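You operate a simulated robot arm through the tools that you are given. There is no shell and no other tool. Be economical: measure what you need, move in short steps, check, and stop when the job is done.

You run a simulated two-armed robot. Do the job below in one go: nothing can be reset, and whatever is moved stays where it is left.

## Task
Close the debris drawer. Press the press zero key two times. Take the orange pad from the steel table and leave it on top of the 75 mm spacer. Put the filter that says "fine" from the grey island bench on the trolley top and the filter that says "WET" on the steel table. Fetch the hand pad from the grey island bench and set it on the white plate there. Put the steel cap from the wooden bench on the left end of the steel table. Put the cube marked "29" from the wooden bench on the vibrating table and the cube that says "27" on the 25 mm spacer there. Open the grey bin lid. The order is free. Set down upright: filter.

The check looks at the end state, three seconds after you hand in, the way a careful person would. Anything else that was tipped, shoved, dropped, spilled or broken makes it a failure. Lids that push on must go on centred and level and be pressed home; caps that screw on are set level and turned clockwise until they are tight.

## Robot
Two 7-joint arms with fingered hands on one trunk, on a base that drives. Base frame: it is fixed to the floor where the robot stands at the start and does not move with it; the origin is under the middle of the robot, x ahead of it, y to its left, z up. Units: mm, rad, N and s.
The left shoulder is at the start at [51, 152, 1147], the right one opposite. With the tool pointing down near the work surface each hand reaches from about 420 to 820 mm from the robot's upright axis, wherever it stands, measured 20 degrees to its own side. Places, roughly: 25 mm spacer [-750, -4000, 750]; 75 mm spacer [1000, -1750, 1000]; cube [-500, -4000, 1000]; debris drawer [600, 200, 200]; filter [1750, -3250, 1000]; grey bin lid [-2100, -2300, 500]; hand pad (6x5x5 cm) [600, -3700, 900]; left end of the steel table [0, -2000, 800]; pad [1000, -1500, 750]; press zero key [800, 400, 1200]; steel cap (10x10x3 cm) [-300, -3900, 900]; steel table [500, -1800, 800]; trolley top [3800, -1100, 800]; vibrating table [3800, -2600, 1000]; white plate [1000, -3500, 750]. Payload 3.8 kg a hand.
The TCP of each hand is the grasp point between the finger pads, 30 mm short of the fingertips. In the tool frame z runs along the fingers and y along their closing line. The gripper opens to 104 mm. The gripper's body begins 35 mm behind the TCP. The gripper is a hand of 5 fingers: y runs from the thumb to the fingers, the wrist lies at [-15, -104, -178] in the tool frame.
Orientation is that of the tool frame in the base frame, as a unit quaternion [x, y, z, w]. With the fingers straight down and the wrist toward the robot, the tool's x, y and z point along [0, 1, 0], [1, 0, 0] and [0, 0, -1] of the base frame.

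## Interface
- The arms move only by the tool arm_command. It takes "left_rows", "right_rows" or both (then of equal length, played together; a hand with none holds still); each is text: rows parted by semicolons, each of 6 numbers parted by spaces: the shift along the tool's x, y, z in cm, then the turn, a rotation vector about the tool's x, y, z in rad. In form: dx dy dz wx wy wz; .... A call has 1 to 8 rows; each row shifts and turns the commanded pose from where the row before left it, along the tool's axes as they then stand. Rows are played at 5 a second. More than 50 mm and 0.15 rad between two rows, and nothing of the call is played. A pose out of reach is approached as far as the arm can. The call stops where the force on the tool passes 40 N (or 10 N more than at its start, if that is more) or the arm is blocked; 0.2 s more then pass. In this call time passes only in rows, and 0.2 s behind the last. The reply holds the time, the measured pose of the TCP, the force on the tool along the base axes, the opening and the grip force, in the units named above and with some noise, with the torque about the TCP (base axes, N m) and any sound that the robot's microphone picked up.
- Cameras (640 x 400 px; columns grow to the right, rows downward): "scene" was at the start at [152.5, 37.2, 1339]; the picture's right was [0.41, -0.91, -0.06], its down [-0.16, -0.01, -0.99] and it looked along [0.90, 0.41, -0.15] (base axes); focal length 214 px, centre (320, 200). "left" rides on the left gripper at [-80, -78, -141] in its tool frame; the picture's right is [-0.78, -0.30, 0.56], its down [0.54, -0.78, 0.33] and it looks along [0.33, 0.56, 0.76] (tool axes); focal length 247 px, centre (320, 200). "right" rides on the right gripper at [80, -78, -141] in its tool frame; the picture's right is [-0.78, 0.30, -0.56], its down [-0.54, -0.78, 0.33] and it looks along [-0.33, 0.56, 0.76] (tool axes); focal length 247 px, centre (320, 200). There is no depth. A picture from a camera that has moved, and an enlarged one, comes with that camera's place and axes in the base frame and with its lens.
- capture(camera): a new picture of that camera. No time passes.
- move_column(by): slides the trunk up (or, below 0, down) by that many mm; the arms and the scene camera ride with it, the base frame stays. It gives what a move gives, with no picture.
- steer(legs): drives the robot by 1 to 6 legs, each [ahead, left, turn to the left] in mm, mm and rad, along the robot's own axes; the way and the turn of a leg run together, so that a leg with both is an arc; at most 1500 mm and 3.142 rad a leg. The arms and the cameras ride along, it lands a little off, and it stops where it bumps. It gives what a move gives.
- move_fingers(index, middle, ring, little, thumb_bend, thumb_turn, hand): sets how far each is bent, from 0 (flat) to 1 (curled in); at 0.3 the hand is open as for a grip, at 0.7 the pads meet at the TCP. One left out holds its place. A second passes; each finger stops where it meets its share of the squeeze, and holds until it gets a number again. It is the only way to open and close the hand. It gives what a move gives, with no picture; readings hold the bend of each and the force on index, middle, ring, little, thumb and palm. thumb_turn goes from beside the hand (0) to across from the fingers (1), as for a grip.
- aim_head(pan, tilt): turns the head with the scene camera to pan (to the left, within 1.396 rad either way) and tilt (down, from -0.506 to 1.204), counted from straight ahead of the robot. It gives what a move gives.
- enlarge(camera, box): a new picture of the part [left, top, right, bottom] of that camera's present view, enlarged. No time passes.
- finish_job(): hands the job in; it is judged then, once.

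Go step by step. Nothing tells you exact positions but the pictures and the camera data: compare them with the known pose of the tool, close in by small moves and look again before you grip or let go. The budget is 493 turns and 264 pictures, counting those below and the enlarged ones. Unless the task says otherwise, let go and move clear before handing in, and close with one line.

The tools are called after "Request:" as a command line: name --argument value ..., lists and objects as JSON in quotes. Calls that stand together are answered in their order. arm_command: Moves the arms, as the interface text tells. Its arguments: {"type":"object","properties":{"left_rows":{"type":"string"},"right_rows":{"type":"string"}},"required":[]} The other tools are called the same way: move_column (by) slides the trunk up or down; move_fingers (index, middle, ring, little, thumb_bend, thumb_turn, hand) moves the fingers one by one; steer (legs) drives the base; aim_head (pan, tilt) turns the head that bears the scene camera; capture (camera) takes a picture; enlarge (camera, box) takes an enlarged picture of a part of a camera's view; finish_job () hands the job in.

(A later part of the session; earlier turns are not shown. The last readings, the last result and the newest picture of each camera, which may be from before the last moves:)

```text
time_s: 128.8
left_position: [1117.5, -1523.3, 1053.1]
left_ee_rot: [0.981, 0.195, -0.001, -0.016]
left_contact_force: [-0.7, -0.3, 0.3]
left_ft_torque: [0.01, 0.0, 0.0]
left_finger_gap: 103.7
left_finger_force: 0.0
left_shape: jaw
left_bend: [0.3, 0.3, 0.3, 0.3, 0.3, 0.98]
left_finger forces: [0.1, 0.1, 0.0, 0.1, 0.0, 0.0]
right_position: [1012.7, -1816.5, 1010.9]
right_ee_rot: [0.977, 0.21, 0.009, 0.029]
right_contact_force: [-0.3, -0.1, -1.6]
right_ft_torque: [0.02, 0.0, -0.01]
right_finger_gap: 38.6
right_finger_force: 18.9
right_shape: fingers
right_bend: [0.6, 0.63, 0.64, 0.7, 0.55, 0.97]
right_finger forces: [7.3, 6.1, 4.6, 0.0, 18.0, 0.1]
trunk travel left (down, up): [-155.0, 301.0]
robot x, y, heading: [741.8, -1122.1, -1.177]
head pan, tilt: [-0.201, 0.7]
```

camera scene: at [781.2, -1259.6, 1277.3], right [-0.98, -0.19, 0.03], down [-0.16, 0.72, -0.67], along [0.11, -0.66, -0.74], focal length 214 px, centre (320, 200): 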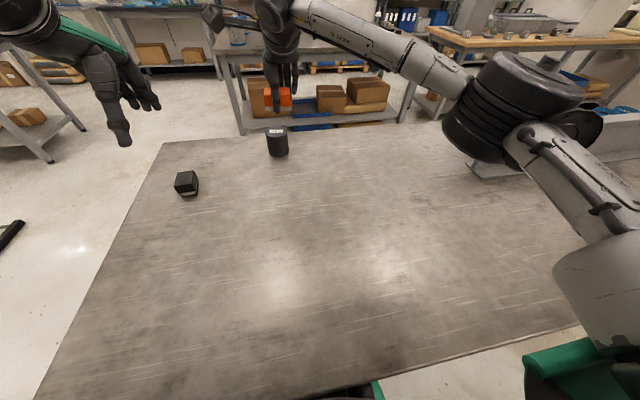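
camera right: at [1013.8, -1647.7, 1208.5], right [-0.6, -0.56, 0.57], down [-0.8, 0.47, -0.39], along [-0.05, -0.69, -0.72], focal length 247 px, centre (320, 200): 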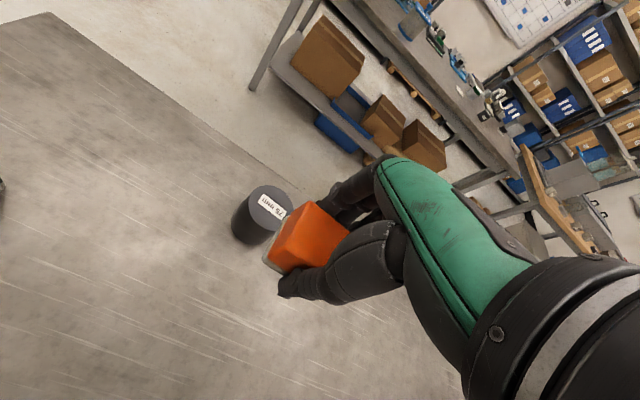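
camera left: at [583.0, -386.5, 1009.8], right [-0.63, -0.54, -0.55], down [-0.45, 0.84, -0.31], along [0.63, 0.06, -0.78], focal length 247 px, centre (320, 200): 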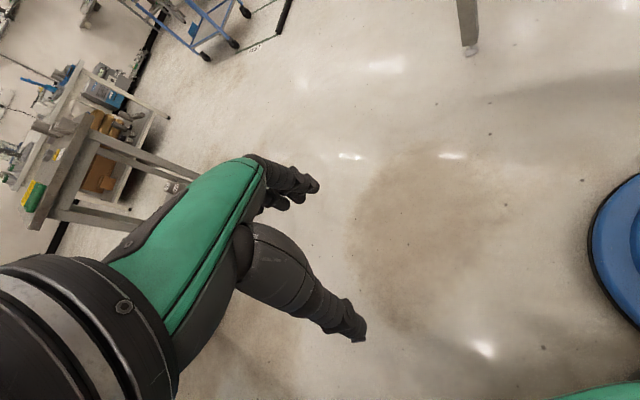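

Now I extend and lower again toward the spot above the spacer.

Request:
arm_command --right_rows "0.2 2 1.5 0 0 0;0.2 1.5 1.5 0 0 0;0 0.5 0 0 0 0"

Request:
enlarge --camera "scene" --box '[220, 60, 340, 180]'

Request:
enlarge --camera "right" --box '[200, 120, 440, 320]'

```text
time_s: 129.6
left_position: [1117.2, -1524.4, 1052.8]
left_ee_rot: [0.981, 0.195, 0.0, -0.017]
left_contact_force: [-0.3, 0.4, -0.7]
left_ft_torque: [0.0, 0.0, -0.01]
left_finger_gap: 104.0
left_finger_force: 0.0
left_shape: jaw
left_bend: [0.3, 0.3, 0.3, 0.3, 0.3, 0.98]
left_finger forces: [0.1, 0.0, 0.0, 0.1, 0.1, 0.0]
right_position: [1031.9, -1847.6, 982.8]
right_ee_rot: [0.977, 0.21, 0.009, 0.03]
right_contact_force: [-0.2, -0.6, -1.2]
right_ft_torque: [0.03, 0.01, -0.02]
right_finger_gap: 38.7
right_finger_force: 18.5
right_shape: fingers
right_bend: [0.6, 0.63, 0.64, 0.7, 0.55, 0.97]
right_finger forces: [7.3, 6.1, 4.7, 0.0, 18.0, 0.0]
right hand out of reach, approached as far as the arm can: row 3
trunk travel left (down, up): [-155.0, 301.0]
robot x, y, heading: [744.4, -1124.1, -1.18]
head pan, tilt: [-0.201, 0.7]
```

```text
3.33 times, centred on (280, 120) of scene
camera zoom: at [798.5, -1300.7, 1189.3], right [-0.98, -0.2, 0.05], down [-0.19, 0.78, -0.6], along [0.08, -0.59, -0.8], focal length 715 px, centre (453, 467)
```

zoom: 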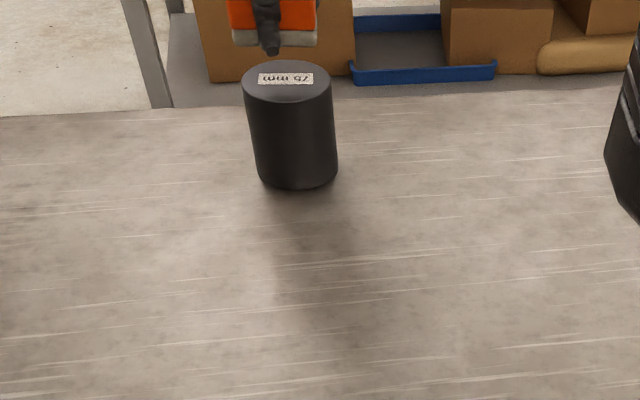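

```text
2.00 times, centred on (320, 220) of right
camera zoom: at [1067.7, -1735.3, 1119.8], right [-0.6, -0.56, 0.57], down [-0.8, 0.47, -0.38], along [-0.05, -0.68, -0.73], focal length 494 px, centre (320, 160)
```

zoom: 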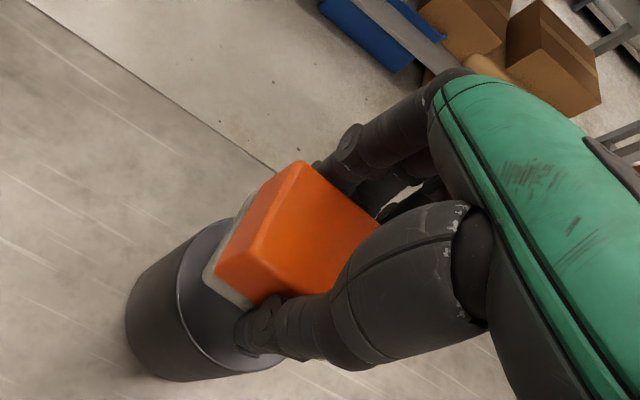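

The pad is over the spacer. I shift 5 mm toward me so the thumb clears the rim and lower.

Request:
arm_command --right_rows "-0.2 -0.6 1 0 0 0;0 0 0.8 0 0 0"

Request:
aim_head --pan -0.2 --tilt 0.5

Request:
enlarge --camera "scene" --box '[220, 80, 340, 200]'

```text
time_s: 130.2
left_position: [1118.1, -1523.8, 1052.2]
left_ee_rot: [0.981, 0.195, 0.0, -0.018]
left_contact_force: [0.3, 0.2, -0.3]
left_ft_torque: [-0.01, 0.01, 0.01]
left_finger_gap: 104.0
left_finger_force: 0.1
left_shape: jaw
left_bend: [0.3, 0.3, 0.3, 0.3, 0.3, 0.98]
left_finger forces: [0.1, 0.0, 0.0, 0.1, 0.0, 0.0]
right_position: [1028.7, -1842.3, 963.7]
right_ee_rot: [0.977, 0.209, 0.008, 0.029]
right_contact_force: [0.2, 0.0, -1.2]
right_ft_torque: [-0.01, -0.01, -0.01]
right_finger_gap: 38.4
right_finger_force: 18.1
right_shape: fingers
right_bend: [0.6, 0.63, 0.64, 0.7, 0.55, 0.97]
right_finger forces: [7.2, 6.1, 4.5, 0.0, 17.7, 0.1]
trunk travel left (down, up): [-155.0, 301.0]
robot x, y, heading: [744.0, -1124.0, -1.175]
head pan, tilt: [-0.201, 0.7]
```

```text
time_s: 131.0
left_position: [1119.1, -1523.7, 1051.7]
left_ee_rot: [0.981, 0.196, -0.001, -0.017]
left_contact_force: [0.3, 0.1, -0.7]
left_ft_torque: [-0.03, -0.01, -0.01]
left_finger_gap: 103.9
left_finger_force: 0.0
left_shape: jaw
left_bend: [0.3, 0.3, 0.3, 0.3, 0.3, 0.98]
left_finger forces: [0.1, 0.0, 0.0, 0.0, 0.0, 0.1]
right_position: [1029.1, -1842.2, 964.5]
right_ee_rot: [0.977, 0.21, 0.009, 0.029]
right_contact_force: [0.3, -1.0, -1.6]
right_ft_torque: [0.03, 0.0, -0.03]
right_finger_gap: 38.9
right_finger_force: 17.2
right_shape: fingers
right_bend: [0.6, 0.63, 0.64, 0.7, 0.55, 0.97]
right_finger forces: [7.1, 6.1, 4.4, 0.0, 17.7, 0.0]
trunk travel left (down, up): [-155.0, 301.0]
robot x, y, heading: [745.1, -1126.5, -1.175]
head pan, tilt: [-0.201, 0.499]
```

```text
3.33 times, centred on (280, 140) of scene
camera zoom: at [802.1, -1310.6, 1204.9], right [-0.98, -0.2, 0.05], down [-0.17, 0.65, -0.74], along [0.12, -0.73, -0.67], focal length 715 px, centre (453, 400)
```

zoom: 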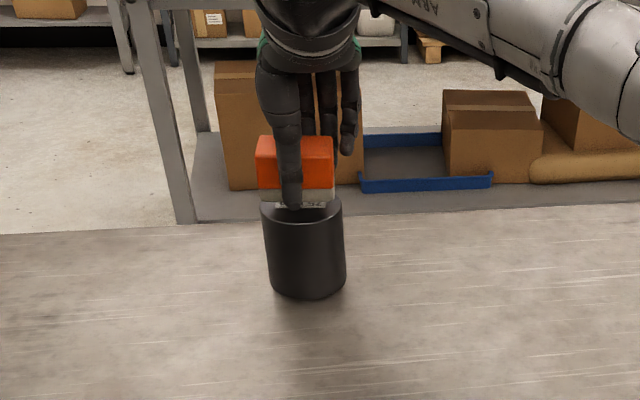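

I correct 5 mm right and 4 mm toward me, then lower until light contact.

Request:
arm_command --right_rows "-0.5 -0.4 0.4 0 0 0;0 0 0.4 0 0 0;0 0 0.3 0 0 0"

Request:
enlarge --camera "scene" --box '[220, 80, 340, 200]'

```text
time_s: 131.8
left_position: [1118.6, -1523.2, 1051.7]
left_ee_rot: [0.981, 0.195, 0.0, -0.017]
left_contact_force: [0.0, -0.9, -0.9]
left_ft_torque: [-0.01, -0.01, 0.06]
left_finger_gap: 103.9
left_finger_force: 0.2
left_shape: jaw
left_bend: [0.3, 0.3, 0.3, 0.3, 0.3, 0.98]
left_finger forces: [0.1, 0.0, 0.0, 0.0, 0.1, 0.1]
right_position: [1022.9, -1843.8, 951.1]
right_ee_rot: [0.977, 0.211, 0.01, 0.029]
right_contact_force: [-0.8, -0.4, -0.5]
right_ft_torque: [0.02, 0.03, 0.02]
right_finger_gap: 38.7
right_finger_force: 17.5
right_shape: fingers
right_bend: [0.6, 0.63, 0.64, 0.7, 0.55, 0.97]
right_finger forces: [7.3, 6.1, 4.5, 0.1, 17.9, 0.0]
trunk travel left (down, up): [-155.0, 301.0]
robot x, y, heading: [745.7, -1123.5, -1.174]
head pan, tilt: [-0.201, 0.499]
```

```text
3.33 times, centred on (280, 140) of scene
camera zoom: at [802.0, -1310.7, 1205.0], right [-0.98, -0.2, 0.05], down [-0.17, 0.65, -0.74], along [0.12, -0.73, -0.67], focal length 715 px, centre (453, 400)
```

zoom: 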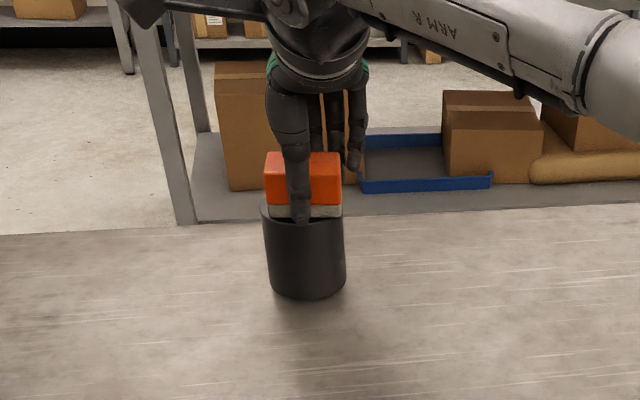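

Nearly seated. A few more millimetres until I feel it.

Request:
arm_command --right_rows "0 0 0.3 0 0 0;0 0 0.2 0 0 0"

```text
time_s: 132.4
left_position: [1119.0, -1522.2, 1052.9]
left_ee_rot: [0.981, 0.195, -0.001, -0.017]
left_contact_force: [-0.8, -0.6, 0.1]
left_ft_torque: [0.01, 0.02, 0.02]
left_finger_gap: 104.1
left_finger_force: 0.1
left_shape: jaw
left_bend: [0.3, 0.3, 0.3, 0.3, 0.3, 0.98]
left_finger forces: [0.0, 0.0, 0.0, 0.0, 0.0, 0.1]
right_position: [1021.8, -1841.6, 948.4]
right_ee_rot: [0.977, 0.21, 0.01, 0.031]
right_contact_force: [1.4, -1.1, 7.6]
right_ft_torque: [-0.19, 0.02, 0.04]
right_finger_gap: 38.5
right_finger_force: 19.5
right_shape: fingers
right_bend: [0.6, 0.63, 0.64, 0.7, 0.55, 0.97]
right_finger forces: [8.0, 7.0, 5.5, 0.1, 18.8, 0.0]
trunk travel left (down, up): [-155.0, 301.0]
robot x, y, heading: [739.7, -1129.7, -1.177]
head pan, tilt: [-0.201, 0.499]
```

Contact at 8 N. I open the fingers gently.

Request:
move_fingers --hand "right" --index 0.5 --middle 0.5 --ring 0.5 --little 0.5 --thumb_bend 0.45

Request:
move_fingers --hand "right" --index 0.3 --middle 0.3 --ring 0.3 --little 0.3 --thumb_bend 0.3

Request:
enlarge --camera "scene" --box '[220, 80, 340, 200]'

Request:
enlarge --camera "right" --box '[200, 120, 440, 320]'

```text
time_s: 133.4
left_position: [1118.9, -1523.8, 1052.4]
left_ee_rot: [0.981, 0.196, 0.0, -0.016]
left_contact_force: [-0.5, -0.5, -0.6]
left_ft_torque: [-0.01, -0.03, -0.03]
left_finger_gap: 103.9
left_finger_force: 0.1
left_shape: jaw
left_bend: [0.3, 0.3, 0.3, 0.3, 0.3, 0.98]
left_finger forces: [0.0, 0.0, 0.1, 0.0, 0.0, 0.0]
right_position: [1022.7, -1841.9, 945.8]
right_ee_rot: [0.977, 0.211, 0.009, 0.029]
right_contact_force: [-0.4, 0.4, 3.8]
right_ft_torque: [-0.05, 0.0, -0.01]
right_finger_gap: 58.1
right_finger_force: 2.1
right_shape: fingers
right_bend: [0.5, 0.51, 0.5, 0.5, 0.45, 0.97]
right_finger forces: [0.1, 3.8, 0.0, 0.1, 0.1, 0.0]
trunk travel left (down, up): [-155.0, 301.0]
robot x, y, heading: [741.2, -1127.4, -1.178]
head pan, tilt: [-0.201, 0.499]
```

```text
time_s: 134.4
left_position: [1118.6, -1523.0, 1052.8]
left_ee_rot: [0.981, 0.195, 0.001, -0.017]
left_contact_force: [1.0, -0.2, 0.3]
left_ft_torque: [0.0, -0.02, 0.01]
left_finger_gap: 103.7
left_finger_force: 0.1
left_shape: jaw
left_bend: [0.3, 0.3, 0.3, 0.3, 0.3, 0.98]
left_finger forces: [0.0, 0.0, 0.0, 0.0, 0.0, 0.0]
right_position: [1022.4, -1843.6, 945.8]
right_ee_rot: [0.977, 0.21, 0.009, 0.029]
right_contact_force: [0.3, 0.4, 0.2]
right_ft_torque: [-0.02, 0.02, -0.02]
right_finger_gap: 102.8
right_finger_force: 0.0
right_shape: fingers
right_bend: [0.3, 0.3, 0.3, 0.3, 0.3, 0.96]
right_finger forces: [0.0, 0.0, 0.1, 0.1, 0.1, 0.0]
trunk travel left (down, up): [-155.0, 301.0]
robot x, y, heading: [744.6, -1124.5, -1.18]
head pan, tilt: [-0.201, 0.499]
```

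```text
3.33 times, centred on (280, 140) of scene
camera zoom: at [802.0, -1310.5, 1205.0], right [-0.98, -0.2, 0.05], down [-0.17, 0.65, -0.74], along [0.12, -0.74, -0.67], focal length 715 px, centre (453, 400)
```

zoom: 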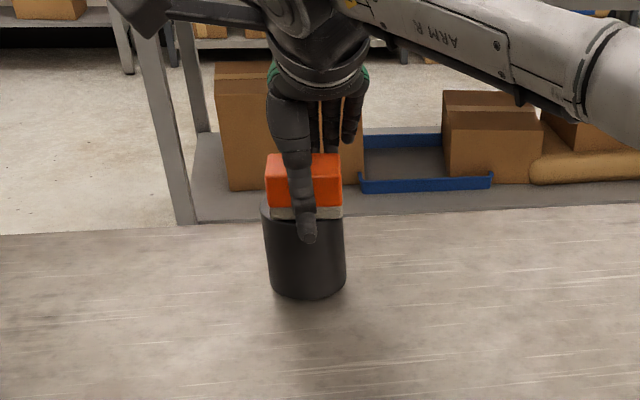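

```text
2.00 times, centred on (320, 220) of right
camera zoom: at [1058.9, -1731.4, 1084.0], right [-0.6, -0.56, 0.57], down [-0.8, 0.47, -0.38], along [-0.05, -0.68, -0.73], focal length 494 px, centre (320, 160)
```

zoom: 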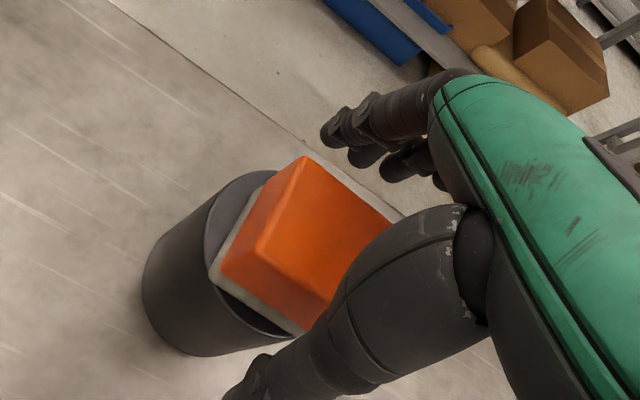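

The pad rests flat on the 75 mm spacer. I lift the hand straight up and away.

Request:
arm_command --right_rows "0 0 -2 0 0 0;0 0 -3 0 0 0;0 0 -4 0 0 0;0 0 -4 0 0 0;0 0 -4 0 0 0;0 -4 0 0 0 0;0 -4 0 0 0 0;0 -4 0 0 0 0"

Request:
enlarge --camera "scene" --box '[220, 80, 340, 200]'

```text
time_s: 136.2
left_position: [1116.7, -1523.3, 1052.5]
left_ee_rot: [0.981, 0.196, 0.0, -0.017]
left_contact_force: [-0.3, 0.5, -0.4]
left_ft_torque: [-0.02, 0.01, 0.02]
left_finger_gap: 103.7
left_finger_force: 0.1
left_shape: jaw
left_bend: [0.3, 0.3, 0.3, 0.3, 0.3, 0.98]
left_finger forces: [0.1, 0.0, 0.0, 0.0, 0.0, 0.0]
right_position: [956.6, -1715.8, 1098.1]
right_ee_rot: [0.978, 0.209, 0.009, 0.03]
right_contact_force: [-0.1, 0.3, -0.8]
right_ft_torque: [-0.03, 0.0, 0.01]
right_finger_gap: 103.0
right_finger_force: 0.2
right_shape: fingers
right_bend: [0.3, 0.3, 0.3, 0.3, 0.3, 0.96]
right_finger forces: [0.1, 0.0, 0.0, 0.0, 0.0, 0.0]
right hand out of reach, approached as far as the arm can: row 5
trunk travel left (down, up): [-155.0, 301.0]
robot x, y, heading: [743.3, -1125.0, -1.171]
head pan, tilt: [-0.201, 0.499]
```

```text
3.33 times, centred on (280, 140) of scene
camera zoom: at [800.9, -1310.1, 1205.1], right [-0.98, -0.2, 0.05], down [-0.17, 0.65, -0.74], along [0.12, -0.74, -0.67], focal length 715 px, centre (453, 400)
```

zoom: 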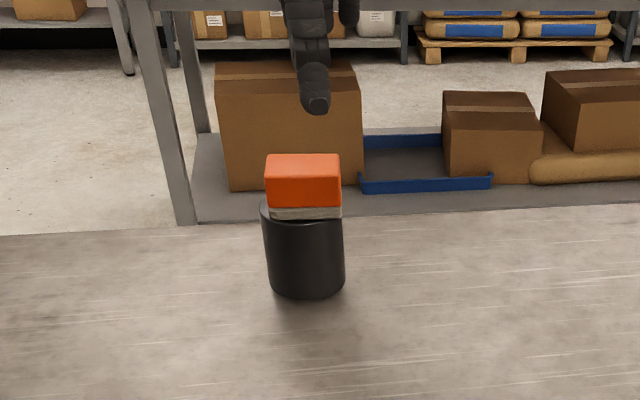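

Pad placed. I raise the trunk and look at the route and the island bench beyond.

Request:
move_column --by 70

Request:
steer --legs '[[-250, 0, 0]]'

Request:
aim_head --pan 0.3 --tilt 0.3

Request:
capture --camera "scene"

Request:
enlarge --camera "scene" --box '[300, 80, 620, 220]'

```text
time_s: 137.2
left_position: [1117.3, -1523.5, 1117.1]
left_ee_rot: [0.981, 0.195, -0.001, -0.02]
left_contact_force: [0.6, 0.3, 0.4]
left_ft_torque: [0.0, 0.0, -0.01]
left_finger_gap: 103.7
left_finger_force: 0.1
left_shape: jaw
left_bend: [0.3, 0.3, 0.3, 0.3, 0.3, 0.98]
left_finger forces: [0.0, 0.1, 0.1, 0.0, 0.1, 0.0]
right_position: [960.3, -1717.5, 1165.2]
right_ee_rot: [0.977, 0.21, 0.008, 0.027]
right_contact_force: [0.0, -0.9, -0.4]
right_ft_torque: [0.01, 0.01, 0.04]
right_finger_gap: 103.3
right_finger_force: 0.0
right_shape: fingers
right_bend: [0.3, 0.3, 0.3, 0.3, 0.3, 0.96]
right_finger forces: [0.0, 0.0, 0.0, 0.1, 0.0, 0.0]
trunk travel left (down, up): [-225.0, 231.0]
robot x, y, heading: [746.4, -1127.5, -1.176]
head pan, tilt: [-0.201, 0.499]
```

```text
time_s: 138.7
left_position: [1062.6, -1376.8, 1124.7]
left_ee_rot: [0.981, 0.192, 0.002, -0.016]
left_contact_force: [-0.6, 0.3, 0.2]
left_ft_torque: [-0.02, -0.02, 0.01]
left_finger_gap: 104.0
left_finger_force: 0.0
left_shape: jaw
left_bend: [0.3, 0.3, 0.3, 0.3, 0.3, 0.97]
left_finger forces: [0.0, 0.1, 0.0, 0.0, 0.1, 0.0]
right_position: [902.0, -1573.4, 1174.7]
right_ee_rot: [0.978, 0.204, 0.011, 0.03]
right_contact_force: [-0.3, 0.6, 0.5]
right_ft_torque: [-0.01, -0.01, -0.02]
right_finger_gap: 103.2
right_finger_force: 0.1
right_shape: fingers
right_bend: [0.3, 0.3, 0.3, 0.3, 0.3, 0.96]
right_finger forces: [0.1, 0.1, 0.0, 0.0, 0.0, 0.1]
trunk travel left (down, up): [-225.0, 231.0]
robot x, y, heading: [692.0, -978.5, -1.177]
head pan, tilt: [-0.201, 0.499]
stopped in leg 1: the robot was blocked; the commanded pose is now the measured one
```

```text
time_s: 139.6
left_position: [1068.7, -1378.2, 1121.9]
left_ee_rot: [0.981, 0.194, 0.0, -0.018]
left_contact_force: [-0.9, 0.2, -0.2]
left_ft_torque: [0.02, 0.03, -0.01]
left_finger_gap: 104.0
left_finger_force: 0.0
left_shape: jaw
left_bend: [0.3, 0.3, 0.3, 0.3, 0.3, 0.97]
left_finger forces: [0.1, 0.0, 0.0, 0.0, 0.0, 0.0]
right_position: [907.9, -1574.8, 1171.3]
right_ee_rot: [0.978, 0.204, 0.009, 0.028]
right_contact_force: [1.2, -0.3, -0.6]
right_ft_torque: [0.01, 0.02, 0.0]
right_finger_gap: 103.5
right_finger_force: 0.0
right_shape: fingers
right_bend: [0.3, 0.3, 0.3, 0.3, 0.3, 0.96]
right_finger forces: [0.1, 0.1, 0.1, 0.1, 0.0, 0.2]
trunk travel left (down, up): [-225.0, 231.0]
robot x, y, heading: [691.8, -978.9, -1.178]
head pan, tilt: [0.3, 0.3]
```

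```text
193 pictures are left
camera scene: at [780.9, -1112.1, 1312.3], right [-0.77, -0.64, -0.04], down [-0.24, 0.35, -0.91], along [0.59, -0.69, -0.42], focal length 214 px, centre (320, 200)
```

scene: 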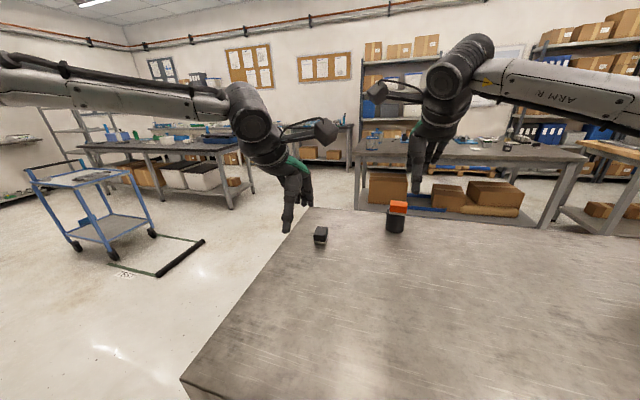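

```text
2.00 times, centred on (460, 150) of scene
camera zoom: at [780.9, -1112.1, 1312.3], right [-0.77, -0.64, -0.04], down [-0.24, 0.35, -0.91], along [0.59, -0.69, -0.42], focal length 429 px, centre (40, 300)
```

zoom: 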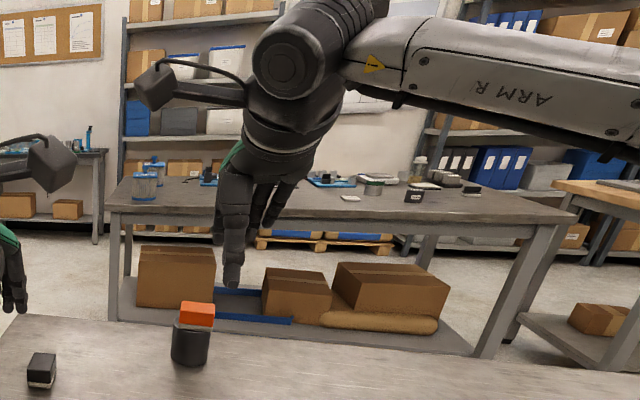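

The backward move was stopped (probably the polisher behind me), so I step forward a bit, then go sideways left past the table's end.

Request:
steer --legs '[[30, 20, 0], [0, 820, 0]]'

Request:
arm_command --left_rows "0 0 -4 0 0 0;0 0 -4 0 0 0;0 0 -4 0 0 0" --right_rows "0 -2 -4 0 0 0;0 -2 -4 0 0 0;0 -2 -2 0 0 0"

Request:
aim_head --pan 0 --tilt 0.4

Request:
capture --camera "scene"

```text
time_s: 144.4
left_position: [1845.0, -1093.1, 1122.8]
left_ee_rot: [0.982, 0.188, 0.0, -0.018]
left_contact_force: [-0.6, -0.4, -0.4]
left_ft_torque: [0.0, 0.0, 0.01]
left_finger_gap: 104.1
left_finger_force: 0.0
left_shape: jaw
left_bend: [0.3, 0.3, 0.3, 0.3, 0.3, 0.97]
left_finger forces: [0.0, 0.0, 0.0, 0.1, 0.1, 0.1]
right_position: [1682.2, -1288.4, 1171.3]
right_ee_rot: [0.979, 0.2, 0.008, 0.028]
right_contact_force: [0.6, 0.0, 0.4]
right_ft_torque: [0.0, 0.02, -0.02]
right_finger_gap: 103.3
right_finger_force: 0.1
right_shape: fingers
right_bend: [0.3, 0.3, 0.3, 0.3, 0.3, 0.96]
right_finger forces: [0.0, 0.1, 0.0, 0.0, 0.1, 0.0]
trunk travel left (down, up): [-225.0, 231.0]
robot x, y, heading: [1474.0, -692.1, -1.188]
head pan, tilt: [0.3, 0.3]
```

```text
time_s: 145.2
left_position: [1846.0, -1092.4, 1242.1]
left_ee_rot: [0.982, 0.187, 0.002, -0.017]
left_contact_force: [0.0, -0.5, 0.1]
left_ft_torque: [0.01, 0.01, -0.02]
left_finger_gap: 103.8
left_finger_force: 0.0
left_shape: jaw
left_bend: [0.3, 0.3, 0.3, 0.3, 0.3, 0.97]
left_finger forces: [0.0, 0.0, 0.1, 0.0, 0.1, 0.1]
right_position: [1652.9, -1228.5, 1272.1]
right_ee_rot: [0.979, 0.2, 0.009, 0.028]
right_contact_force: [0.2, 0.3, -0.1]
right_ft_torque: [-0.01, 0.0, 0.04]
right_finger_gap: 103.2
right_finger_force: 0.0
right_shape: fingers
right_bend: [0.3, 0.3, 0.3, 0.3, 0.3, 0.96]
right_finger forces: [0.0, 0.0, 0.0, 0.0, 0.0, 0.1]
trunk travel left (down, up): [-225.0, 231.0]
robot x, y, heading: [1475.6, -690.4, -1.181]
head pan, tilt: [0.3, 0.3]
```

```text
time_s: 146.1
left_position: [1845.3, -1093.7, 1240.6]
left_ee_rot: [0.982, 0.189, 0.0, -0.017]
left_contact_force: [0.6, -0.8, 0.5]
left_ft_torque: [0.02, 0.0, -0.05]
left_finger_gap: 103.9
left_finger_force: 0.1
left_shape: jaw
left_bend: [0.3, 0.3, 0.3, 0.3, 0.3, 0.97]
left_finger forces: [0.0, 0.0, 0.0, 0.0, 0.1, 0.0]
right_position: [1652.6, -1227.4, 1269.3]
right_ee_rot: [0.979, 0.2, 0.008, 0.028]
right_contact_force: [0.2, 0.2, -0.2]
right_ft_torque: [-0.02, -0.02, 0.0]
right_finger_gap: 103.1
right_finger_force: 0.0
right_shape: fingers
right_bend: [0.3, 0.3, 0.3, 0.3, 0.3, 0.96]
right_finger forces: [0.0, 0.0, 0.1, 0.0, 0.0, 0.0]
trunk travel left (down, up): [-225.0, 231.0]
robot x, y, heading: [1478.1, -695.0, -1.186]
head pan, tilt: [0.0, 0.4]
```

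```text
191 pictures are left
camera scene: at [1536.7, -836.4, 1302.8], right [-0.93, -0.38, 0.0], down [-0.19, 0.48, -0.86], along [0.32, -0.79, -0.52], focal length 214 px, centre (320, 200)
```

scene: 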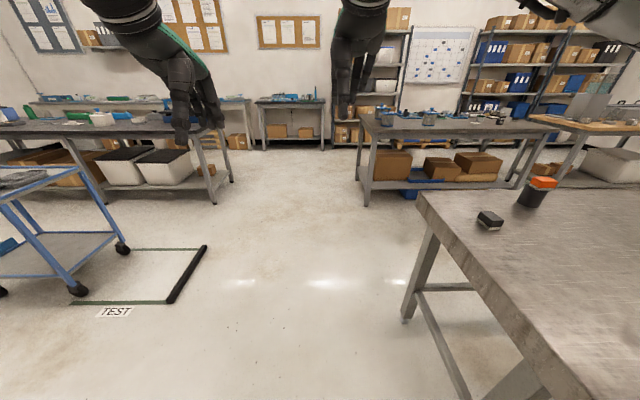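

The way along the table's end is free. I drive ahead into the aisle between the steel table and the island.

Request:
steer --legs '[[1350, 0, 0]]'

Request:
aim_head --pan -0.4 --tilt 0.5

Request:
capture --camera "scene"

```text
time_s: 152.6
left_position: [2380.3, -2282.2, 1240.8]
left_ee_rot: [0.978, 0.21, 0.0, -0.018]
left_contact_force: [-0.5, -0.1, 0.6]
left_ft_torque: [-0.03, -0.01, -0.04]
left_finger_gap: 103.8
left_finger_force: 0.0
left_shape: jaw
left_bend: [0.3, 0.3, 0.3, 0.3, 0.3, 0.97]
left_finger forces: [0.0, 0.1, 0.0, 0.0, 0.1, 0.0]
right_position: [2194.6, -2424.4, 1270.3]
right_ee_rot: [0.975, 0.221, 0.011, 0.028]
right_contact_force: [-0.6, 0.9, -0.4]
right_ft_torque: [0.02, -0.01, -0.01]
right_finger_gap: 103.1
right_finger_force: 0.1
right_shape: fingers
right_bend: [0.3, 0.3, 0.3, 0.3, 0.3, 0.96]
right_finger forces: [0.0, 0.0, 0.0, 0.0, 0.0, 0.1]
trunk travel left (down, up): [-225.0, 231.0]
robot x, y, heading: [1992.0, -1892.3, -1.144]
head pan, tilt: [0.0, 0.4]
```

```text
time_s: 153.5
left_position: [2380.1, -2282.4, 1241.0]
left_ee_rot: [0.978, 0.209, 0.0, -0.017]
left_contact_force: [0.0, 0.4, -0.6]
left_ft_torque: [0.0, 0.0, -0.02]
left_finger_gap: 103.8
left_finger_force: 0.1
left_shape: jaw
left_bend: [0.3, 0.3, 0.3, 0.3, 0.3, 0.97]
left_finger forces: [0.0, 0.0, 0.1, 0.1, 0.0, 0.0]
right_position: [2193.7, -2425.1, 1271.3]
right_ee_rot: [0.975, 0.221, 0.01, 0.029]
right_contact_force: [0.0, -0.6, 0.2]
right_ft_torque: [0.0, -0.02, -0.02]
right_finger_gap: 103.4
right_finger_force: 0.0
right_shape: fingers
right_bend: [0.3, 0.3, 0.3, 0.3, 0.3, 0.96]
right_finger forces: [0.0, 0.1, 0.0, 0.0, 0.1, 0.0]
trunk travel left (down, up): [-225.0, 231.0]
robot x, y, heading: [1993.7, -1897.1, -1.145]
head pan, tilt: [-0.4, 0.499]
```

```text
190 pictures are left
camera scene: at [2024.4, -2043.8, 1295.0], right [-1.0, -0.03, 0.05], down [-0.06, 0.59, -0.81], along [-0.01, -0.81, -0.59], focal length 214 px, centre (320, 200)
```

scene: 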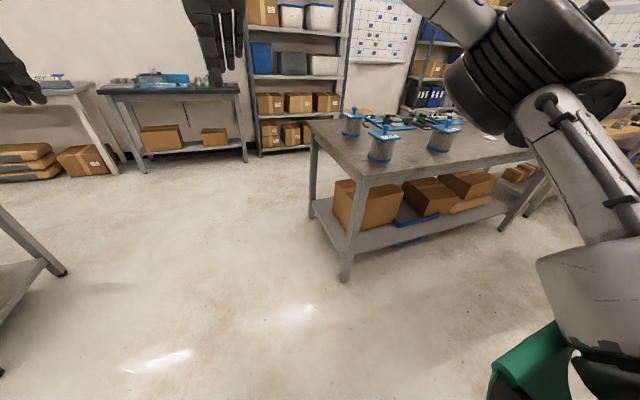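

I see jar-like filters with blue tops on the island's left end. I'll zoom in to read labels.

Request:
enlarge --camera "scene" --box '[310, 90, 510, 210]'

```text
3.20 times, centred on (410, 150) of scene
camera zoom: at [2024.4, -2043.8, 1295.0], right [-1.0, -0.03, 0.05], down [-0.06, 0.59, -0.81], along [-0.01, -0.81, -0.59], focal length 686 px, centre (32, 360)
```

zoom: 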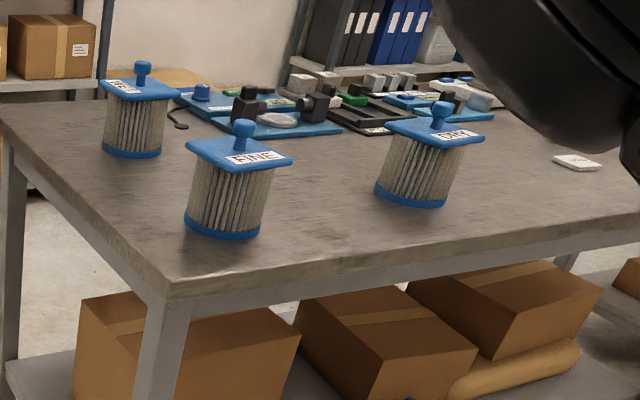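

FINE stands at about (1720, -3069) near the front, WET at about (1834, -3410) behind it. I'll go to the island's left end, where one hand can take each filter.

Request:
steer --legs '[[1143, -180, 0], [0, 0, -1.587]]'

Request:
aim_head --pan 0 --tilt 0.6

Request:
capture --camera "scene"

```text
time_s: 163.2
left_position: [1931.9, -3394.2, 1242.3]
left_ee_rot: [0.842, -0.538, 0.012, -0.013]
left_contact_force: [0.5, -0.1, 0.0]
left_ft_torque: [0.01, 0.04, -0.01]
left_finger_gap: 104.0
left_finger_force: 0.1
left_shape: jaw
left_bend: [0.3, 0.3, 0.3, 0.3, 0.3, 0.97]
left_finger forces: [0.0, 0.0, 0.1, 0.0, 0.0, 0.0]
right_position: [1786.9, -3210.4, 1270.4]
right_ee_rot: [0.849, -0.528, -0.013, 0.027]
right_contact_force: [-0.1, -0.3, 0.1]
right_ft_torque: [-0.01, 0.0, -0.03]
right_finger_gap: 103.1
right_finger_force: 0.0
right_shape: fingers
right_bend: [0.3, 0.3, 0.3, 0.3, 0.3, 0.96]
right_finger forces: [0.0, 0.0, 0.1, 0.1, 0.0, 0.0]
trunk travel left (down, up): [-225.0, 231.0]
robot x, y, heading: [2314.5, -3006.6, -2.706]
head pan, tilt: [-0.4, 0.499]
```

```text
time_s: 164.1
left_position: [1931.6, -3394.0, 1241.8]
left_ee_rot: [0.842, -0.539, 0.012, -0.013]
left_contact_force: [0.3, -0.1, 0.0]
left_ft_torque: [-0.01, -0.01, -0.02]
left_finger_gap: 104.3
left_finger_force: 0.0
left_shape: jaw
left_bend: [0.3, 0.3, 0.3, 0.3, 0.3, 0.97]
left_finger forces: [0.0, 0.0, 0.0, 0.1, 0.0, 0.0]
right_position: [1786.7, -3210.1, 1269.4]
right_ee_rot: [0.848, -0.529, -0.013, 0.026]
right_contact_force: [-0.2, 0.5, 0.2]
right_ft_torque: [-0.01, 0.02, 0.01]
right_finger_gap: 103.3
right_finger_force: 0.0
right_shape: fingers
right_bend: [0.3, 0.3, 0.3, 0.3, 0.3, 0.96]
right_finger forces: [0.1, 0.0, 0.0, 0.0, 0.1, 0.0]
trunk travel left (down, up): [-225.0, 231.0]
robot x, y, heading: [2312.5, -3000.9, -2.707]
head pan, tilt: [0.0, 0.6]
```

```text
188 pictures are left
camera scene: at [2179.6, -3068.5, 1285.4], right [-0.42, 0.91, 0.0], down [0.61, 0.29, -0.74], along [-0.67, -0.31, -0.68], focal length 214 px, centre (320, 200)
```

scene: 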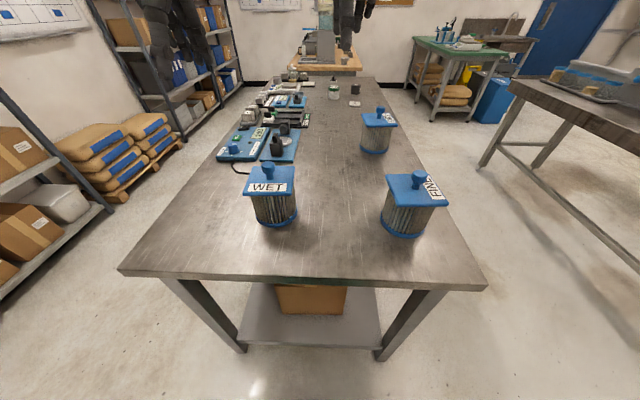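

Good view: FINE at about (1737, -3027), WET at about (1839, -3371), knobs near z≈990. I move both hands above the filters.

Request:
arm_command --left_rows "-1.5 1.9 3 0 0 0;-1.5 1.9 3 0 0 0;-1.5 1.9 3 0 0 0;-1.5 1.8 3 0 0 0" --right_rows "-4.7 -0.8 1 0.05 0 0;-4.7 -0.8 3 0 0 0;-4.7 -0.8 3 0 0 0;-4.6 -0.8 3 0 0 0"

Request:
capture --camera "left"

Request:
capture --camera "right"

Request:
capture --camera "scene"

```text
refused: row 2 steps farther than a row can; nothing moved
```

```text
187 pictures are left
camera left: at [1963.0, -3290.7, 1384.6], right [-0.04, 0.83, -0.55], down [0.94, -0.16, -0.3], along [-0.34, -0.53, -0.78], focal length 247 px, centre (320, 200)
```

left: 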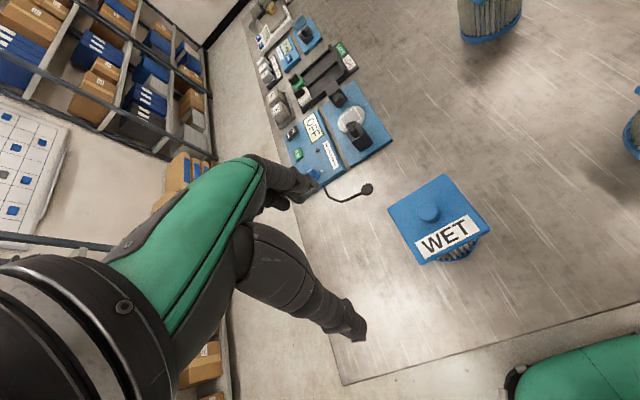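

```text
186 pictures are left
camera right: at [1898.0, -3243.4, 1407.8], right [-0.58, 0.58, 0.57], down [0.44, 0.81, -0.38], along [-0.68, 0.03, -0.73], focal length 247 px, centre (320, 200)
```

right: 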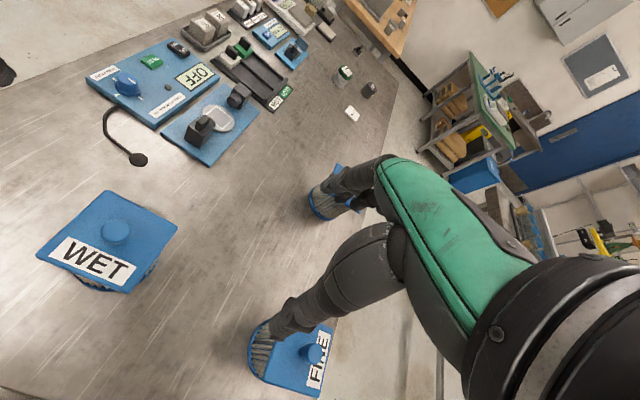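

```text
185 pictures are left
camera scene: at [2179.6, -3068.5, 1285.4], right [-0.42, 0.91, 0.0], down [0.61, 0.29, -0.74], along [-0.67, -0.31, -0.68], focal length 214 px, centre (320, 200)
```

scene: 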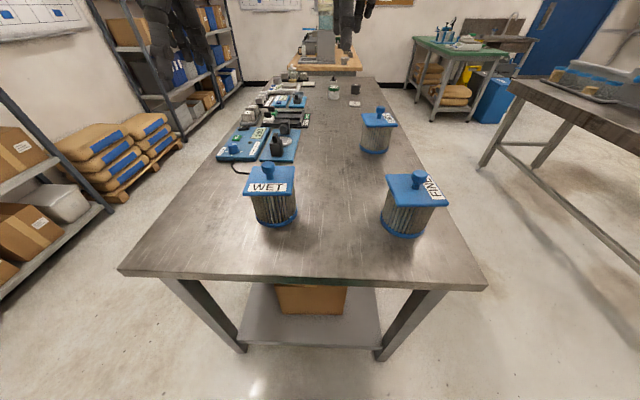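

Triangulated: WET knob (1852, -3353, 1010), FINE knob (1743, -3038, 1013). I move both hands above them in smaller steps.

Request:
arm_command --left_rows "-1.18 0.92 2.3 0 0 0;-1.18 0.92 2.3 0 0 0;-1.18 0.92 2.3 0 0 0;-1.18 0.92 2.3 0 0 0;-1.18 0.92 2.3 0 0 0;-1.18 0.92 2.3 0 0 0" --right_rows "-2.9 -0.54 2.8 0.05 0 0;-2.9 -0.54 2.8 0 0 0;-2.9 -0.54 2.8 0 0 0;-2.9 -0.54 2.8 0 0 0;-2.9 -0.54 2.8 0 0 0;-2.9 -0.54 2.8 0 0 0"

Request:
capture --camera "left"

Request:
capture --camera "right"

```text
time_s: 165.5
left_position: [1858.3, -3350.1, 1101.7]
left_ee_rot: [0.843, -0.538, 0.014, -0.013]
left_contact_force: [0.0, -0.5, 0.3]
left_ft_torque: [0.0, -0.01, -0.02]
left_finger_gap: 104.1
left_finger_force: 0.1
left_shape: jaw
left_bend: [0.3, 0.3, 0.3, 0.3, 0.3, 0.97]
left_finger forces: [0.0, 0.0, 0.0, 0.0, 0.0, 0.0]
right_position: [1735.2, -3043.6, 1099.5]
right_ee_rot: [0.849, -0.528, 0.001, 0.005]
right_contact_force: [0.4, 0.3, 0.5]
right_ft_torque: [-0.03, -0.01, -0.04]
right_finger_gap: 103.1
right_finger_force: 0.0
right_shape: fingers
right_bend: [0.3, 0.3, 0.3, 0.3, 0.3, 0.96]
right_finger forces: [0.1, 0.0, 0.1, 0.0, 0.0, 0.0]
trunk travel left (down, up): [-225.0, 231.0]
robot x, y, heading: [2314.3, -3004.7, -2.702]
head pan, tilt: [0.0, 0.6]
```

```text
184 pictures are left
camera left: at [1890.2, -3247.5, 1244.6], right [-0.04, 0.83, -0.55], down [0.94, -0.16, -0.3], along [-0.34, -0.53, -0.78], focal length 247 px, centre (320, 200)
```

left: 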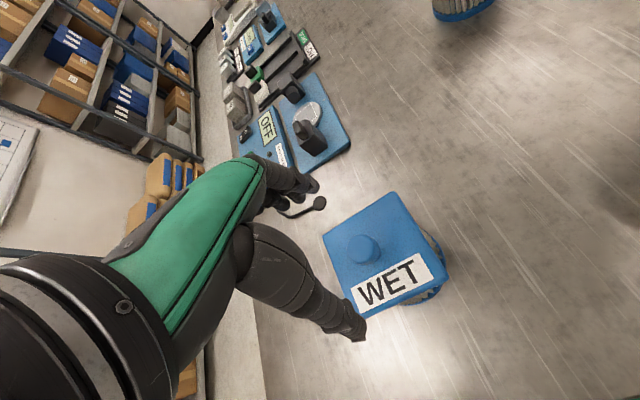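

```text
183 pictures are left
camera right: at [1840.1, -3079.4, 1242.0], right [-0.61, 0.57, 0.55], down [0.46, 0.82, -0.34], along [-0.65, 0.05, -0.76], focal length 247 px, centre (320, 200)
```

right: 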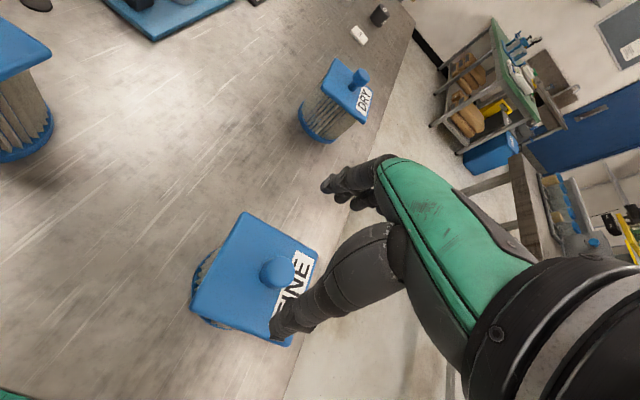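

Small corrections: FINE knob lies at tool (-5, -11), WET at (-4, +12). I adjust and descend to z≈1035.

Request:
arm_command --left_rows "-0.45 1.2 1.5 0 0 0;0 0 2.5 0 0 0;0 0 2.5 0 0 0" --right_rows "-0.5 -1.1 1.5 0 0 0;0 0 2.5 0 0 0;0 0 2.5 0 0 0"

Request:
capture --camera "left"

Request:
capture --camera "right"

Request:
enlarge --camera "scene" --box '[220, 110, 480, 260]'

```text
time_s: 166.3
left_position: [1844.9, -3355.2, 1035.7]
left_ee_rot: [0.842, -0.539, 0.013, -0.013]
left_contact_force: [0.2, 0.2, 0.5]
left_ft_torque: [0.0, -0.02, 0.01]
left_finger_gap: 104.2
left_finger_force: 0.0
left_shape: jaw
left_bend: [0.3, 0.3, 0.3, 0.3, 0.3, 0.97]
left_finger forces: [0.0, 0.1, 0.0, 0.0, 0.0, 0.0]
right_position: [1741.6, -3032.9, 1035.6]
right_ee_rot: [0.849, -0.528, 0.0, 0.006]
right_contact_force: [-0.4, 0.2, 0.5]
right_ft_torque: [-0.01, 0.02, 0.02]
right_finger_gap: 103.1
right_finger_force: 0.1
right_shape: fingers
right_bend: [0.3, 0.3, 0.3, 0.3, 0.3, 0.96]
right_finger forces: [0.0, 0.0, 0.0, 0.0, 0.0, 0.0]
trunk travel left (down, up): [-225.0, 231.0]
robot x, y, heading: [2314.1, -3003.4, -2.708]
head pan, tilt: [0.0, 0.6]
```

```text
182 pictures are left
camera left: at [1876.7, -3251.0, 1178.0], right [-0.04, 0.83, -0.55], down [0.94, -0.16, -0.3], along [-0.34, -0.53, -0.78], focal length 247 px, centre (320, 200)
```

left: 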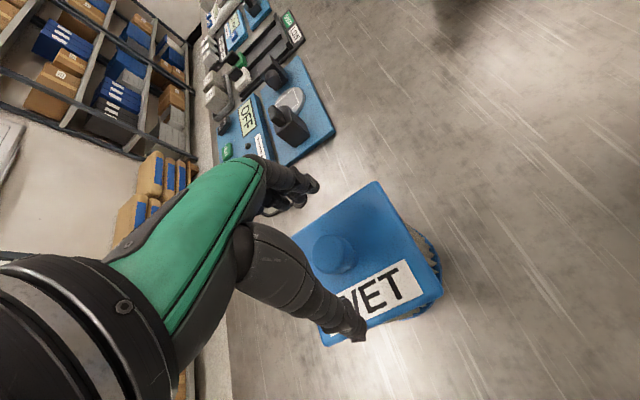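

```text
181 pictures are left
camera right: at [1847.7, -3069.2, 1177.8], right [-0.6, 0.57, 0.56], down [0.46, 0.82, -0.34], along [-0.65, 0.05, -0.76], focal length 247 px, centre (320, 200)
```

right: 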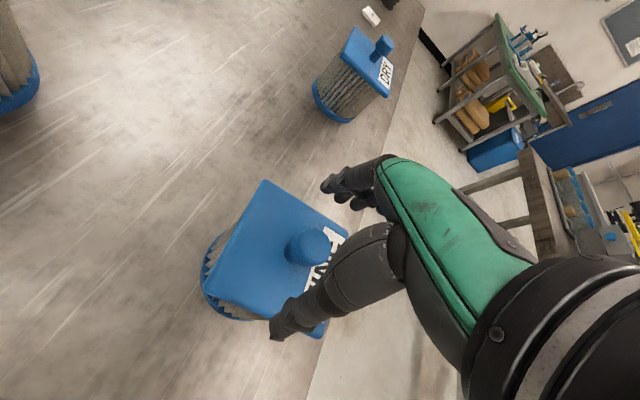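

```text
2.46 times, centred on (350, 185) of scene
camera zoom: at [2179.1, -3068.8, 1285.2], right [-0.42, 0.91, 0.0], down [0.61, 0.29, -0.74], along [-0.67, -0.31, -0.68], focal length 528 px, centre (246, 237)
```

zoom: 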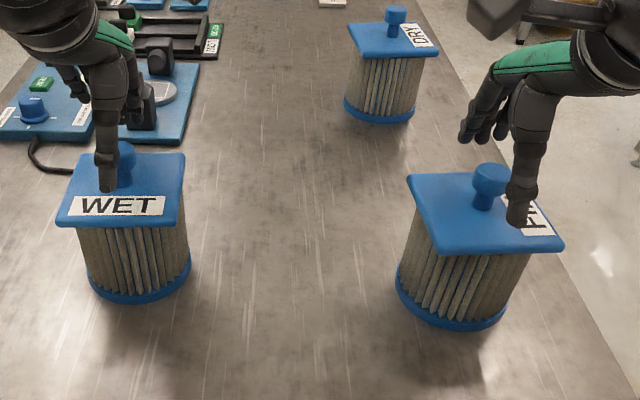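

Both knobs are centred within 4 mm. I descend the last 20 mm gently.

Request:
arm_command --left_rows "0 -0.2 0.7 0 0 0;0 0 0.6 0 0 0;0 0 0.6 0 0 0" --right_rows "0 0.2 0.7 0 0 0;0 0 0.6 0 0 0;0 0 0.6 0 0 0"

Request:
enlarge --camera "scene" --box '[220, 110, 480, 260]'

```text
time_s: 167.1
left_position: [1847.9, -3353.7, 1015.9]
left_ee_rot: [0.842, -0.539, 0.013, -0.013]
left_contact_force: [-0.5, 0.3, 0.1]
left_ft_torque: [-0.01, 0.0, -0.01]
left_finger_gap: 103.7
left_finger_force: 0.1
left_shape: jaw
left_bend: [0.3, 0.3, 0.3, 0.3, 0.3, 0.97]
left_finger forces: [0.1, 0.0, 0.0, 0.0, 0.1, 0.0]
right_position: [1741.1, -3033.6, 1017.1]
right_ee_rot: [0.849, -0.528, 0.0, 0.007]
right_contact_force: [0.2, -0.5, -0.2]
right_ft_torque: [0.0, -0.02, 0.0]
right_finger_gap: 103.2
right_finger_force: 0.1
right_shape: fingers
right_bend: [0.3, 0.3, 0.3, 0.3, 0.3, 0.96]
right_finger forces: [0.0, 0.0, 0.1, 0.0, 0.0, 0.1]
trunk travel left (down, up): [-225.0, 231.0]
robot x, y, heading: [2313.1, -3004.2, -2.702]
head pan, tilt: [0.0, 0.6]
```

```text
2.46 times, centred on (350, 185) of scene
camera zoom: at [2179.4, -3068.5, 1285.3], right [-0.42, 0.91, 0.0], down [0.61, 0.29, -0.74], along [-0.67, -0.31, -0.68], focal length 528 px, centre (246, 237)
```

zoom: 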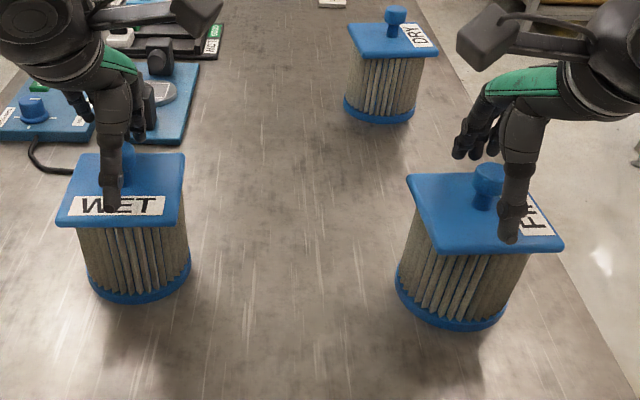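

No contact yet; 8 mm lower, then I close both hands on the knobs.

Request:
arm_command --left_rows "0 0 0.4 0 0 0;0 0 0.4 0 0 0" --right_rows "0 0 0.4 0 0 0;0 0 0.4 0 0 0"

Request:
move_fingers --hand "left" --index 0.7 --middle 0.7 --ring 0.7 --little 0.7 --thumb_bend 0.7

Request:
move_fingers --hand "right" --index 0.7 --middle 0.7 --ring 0.7 --little 0.7 --thumb_bend 0.7

Request:
enlarge --camera "scene" --box '[220, 110, 480, 260]'

```text
time_s: 167.7
left_position: [1848.3, -3352.3, 1008.4]
left_ee_rot: [0.842, -0.539, 0.012, -0.013]
left_contact_force: [0.3, 0.6, 0.4]
left_ft_torque: [-0.04, 0.04, 0.01]
left_finger_gap: 104.0
left_finger_force: 0.0
left_shape: jaw
left_bend: [0.3, 0.3, 0.3, 0.3, 0.3, 0.97]
left_finger forces: [0.1, 0.0, 0.0, 0.0, 0.1, 0.0]
right_position: [1742.3, -3033.6, 1010.4]
right_ee_rot: [0.849, -0.528, 0.0, 0.006]
right_contact_force: [-0.3, 0.3, -0.1]
right_ft_torque: [-0.01, -0.02, -0.02]
right_finger_gap: 103.3
right_finger_force: 0.2
right_shape: fingers
right_bend: [0.3, 0.3, 0.3, 0.3, 0.3, 0.96]
right_finger forces: [0.0, 0.1, 0.1, 0.0, 0.1, 0.1]
trunk travel left (down, up): [-225.0, 231.0]
robot x, y, heading: [2310.9, -3003.4, -2.702]
head pan, tilt: [0.0, 0.6]
```

```text
time_s: 168.7
left_position: [1849.9, -3351.6, 1011.0]
left_ee_rot: [0.842, -0.539, 0.011, -0.011]
left_contact_force: [0.3, 2.1, 17.6]
left_ft_torque: [-0.44, 0.62, -0.05]
left_finger_gap: 15.9
left_finger_force: 14.4
left_shape: fingers
left_bend: [0.7, 0.44, 0.7, 0.7, 0.62, 0.96]
left_finger forces: [0.0, 18.7, 0.1, 0.1, 11.2, 0.0]
right_position: [1744.3, -3033.9, 1010.9]
right_ee_rot: [0.849, -0.529, 0.0, 0.007]
right_contact_force: [-0.3, -0.1, -0.2]
right_ft_torque: [0.02, 0.0, 0.0]
right_finger_gap: 103.1
right_finger_force: 0.1
right_shape: fingers
right_bend: [0.3, 0.3, 0.3, 0.3, 0.3, 0.96]
right_finger forces: [0.0, 0.0, 0.0, 0.1, 0.0, 0.0]
trunk travel left (down, up): [-225.0, 231.0]
robot x, y, heading: [2313.4, -3006.5, -2.701]
head pan, tilt: [0.0, 0.6]
```

```text
time_s: 169.7
left_position: [1851.2, -3350.1, 1010.9]
left_ee_rot: [0.842, -0.539, 0.012, -0.01]
left_contact_force: [0.1, 1.4, 22.4]
left_ft_torque: [-0.64, 0.77, -0.09]
left_finger_gap: 15.6
left_finger_force: 17.3
left_shape: fingers
left_bend: [0.7, 0.43, 0.7, 0.7, 0.62, 0.96]
left_finger forces: [0.1, 23.2, 0.0, 0.0, 11.5, 0.1]
right_position: [1744.3, -3032.5, 1011.3]
right_ee_rot: [0.849, -0.528, 0.0, 0.008]
right_contact_force: [-0.6, 0.2, -0.7]
right_ft_torque: [0.01, 0.03, -0.03]
right_finger_gap: 13.9
right_finger_force: 6.3
right_shape: fingers
right_bend: [0.66, 0.67, 0.7, 0.7, 0.65, 1.0]
right_finger forces: [3.8, 2.4, 0.1, 0.0, 5.8, 0.0]
trunk travel left (down, up): [-225.0, 231.0]
robot x, y, heading: [2313.0, -3004.0, -2.704]
head pan, tilt: [0.0, 0.6]
```

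```text
2.46 times, centred on (350, 185) of scene
camera zoom: at [2181.7, -3066.4, 1285.8], right [-0.42, 0.91, 0.0], down [0.61, 0.29, -0.74], along [-0.67, -0.31, -0.67], focal length 528 px, centre (246, 237)
```

zoom: 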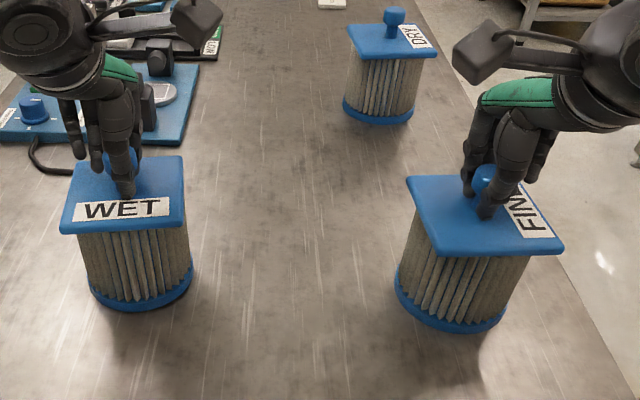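

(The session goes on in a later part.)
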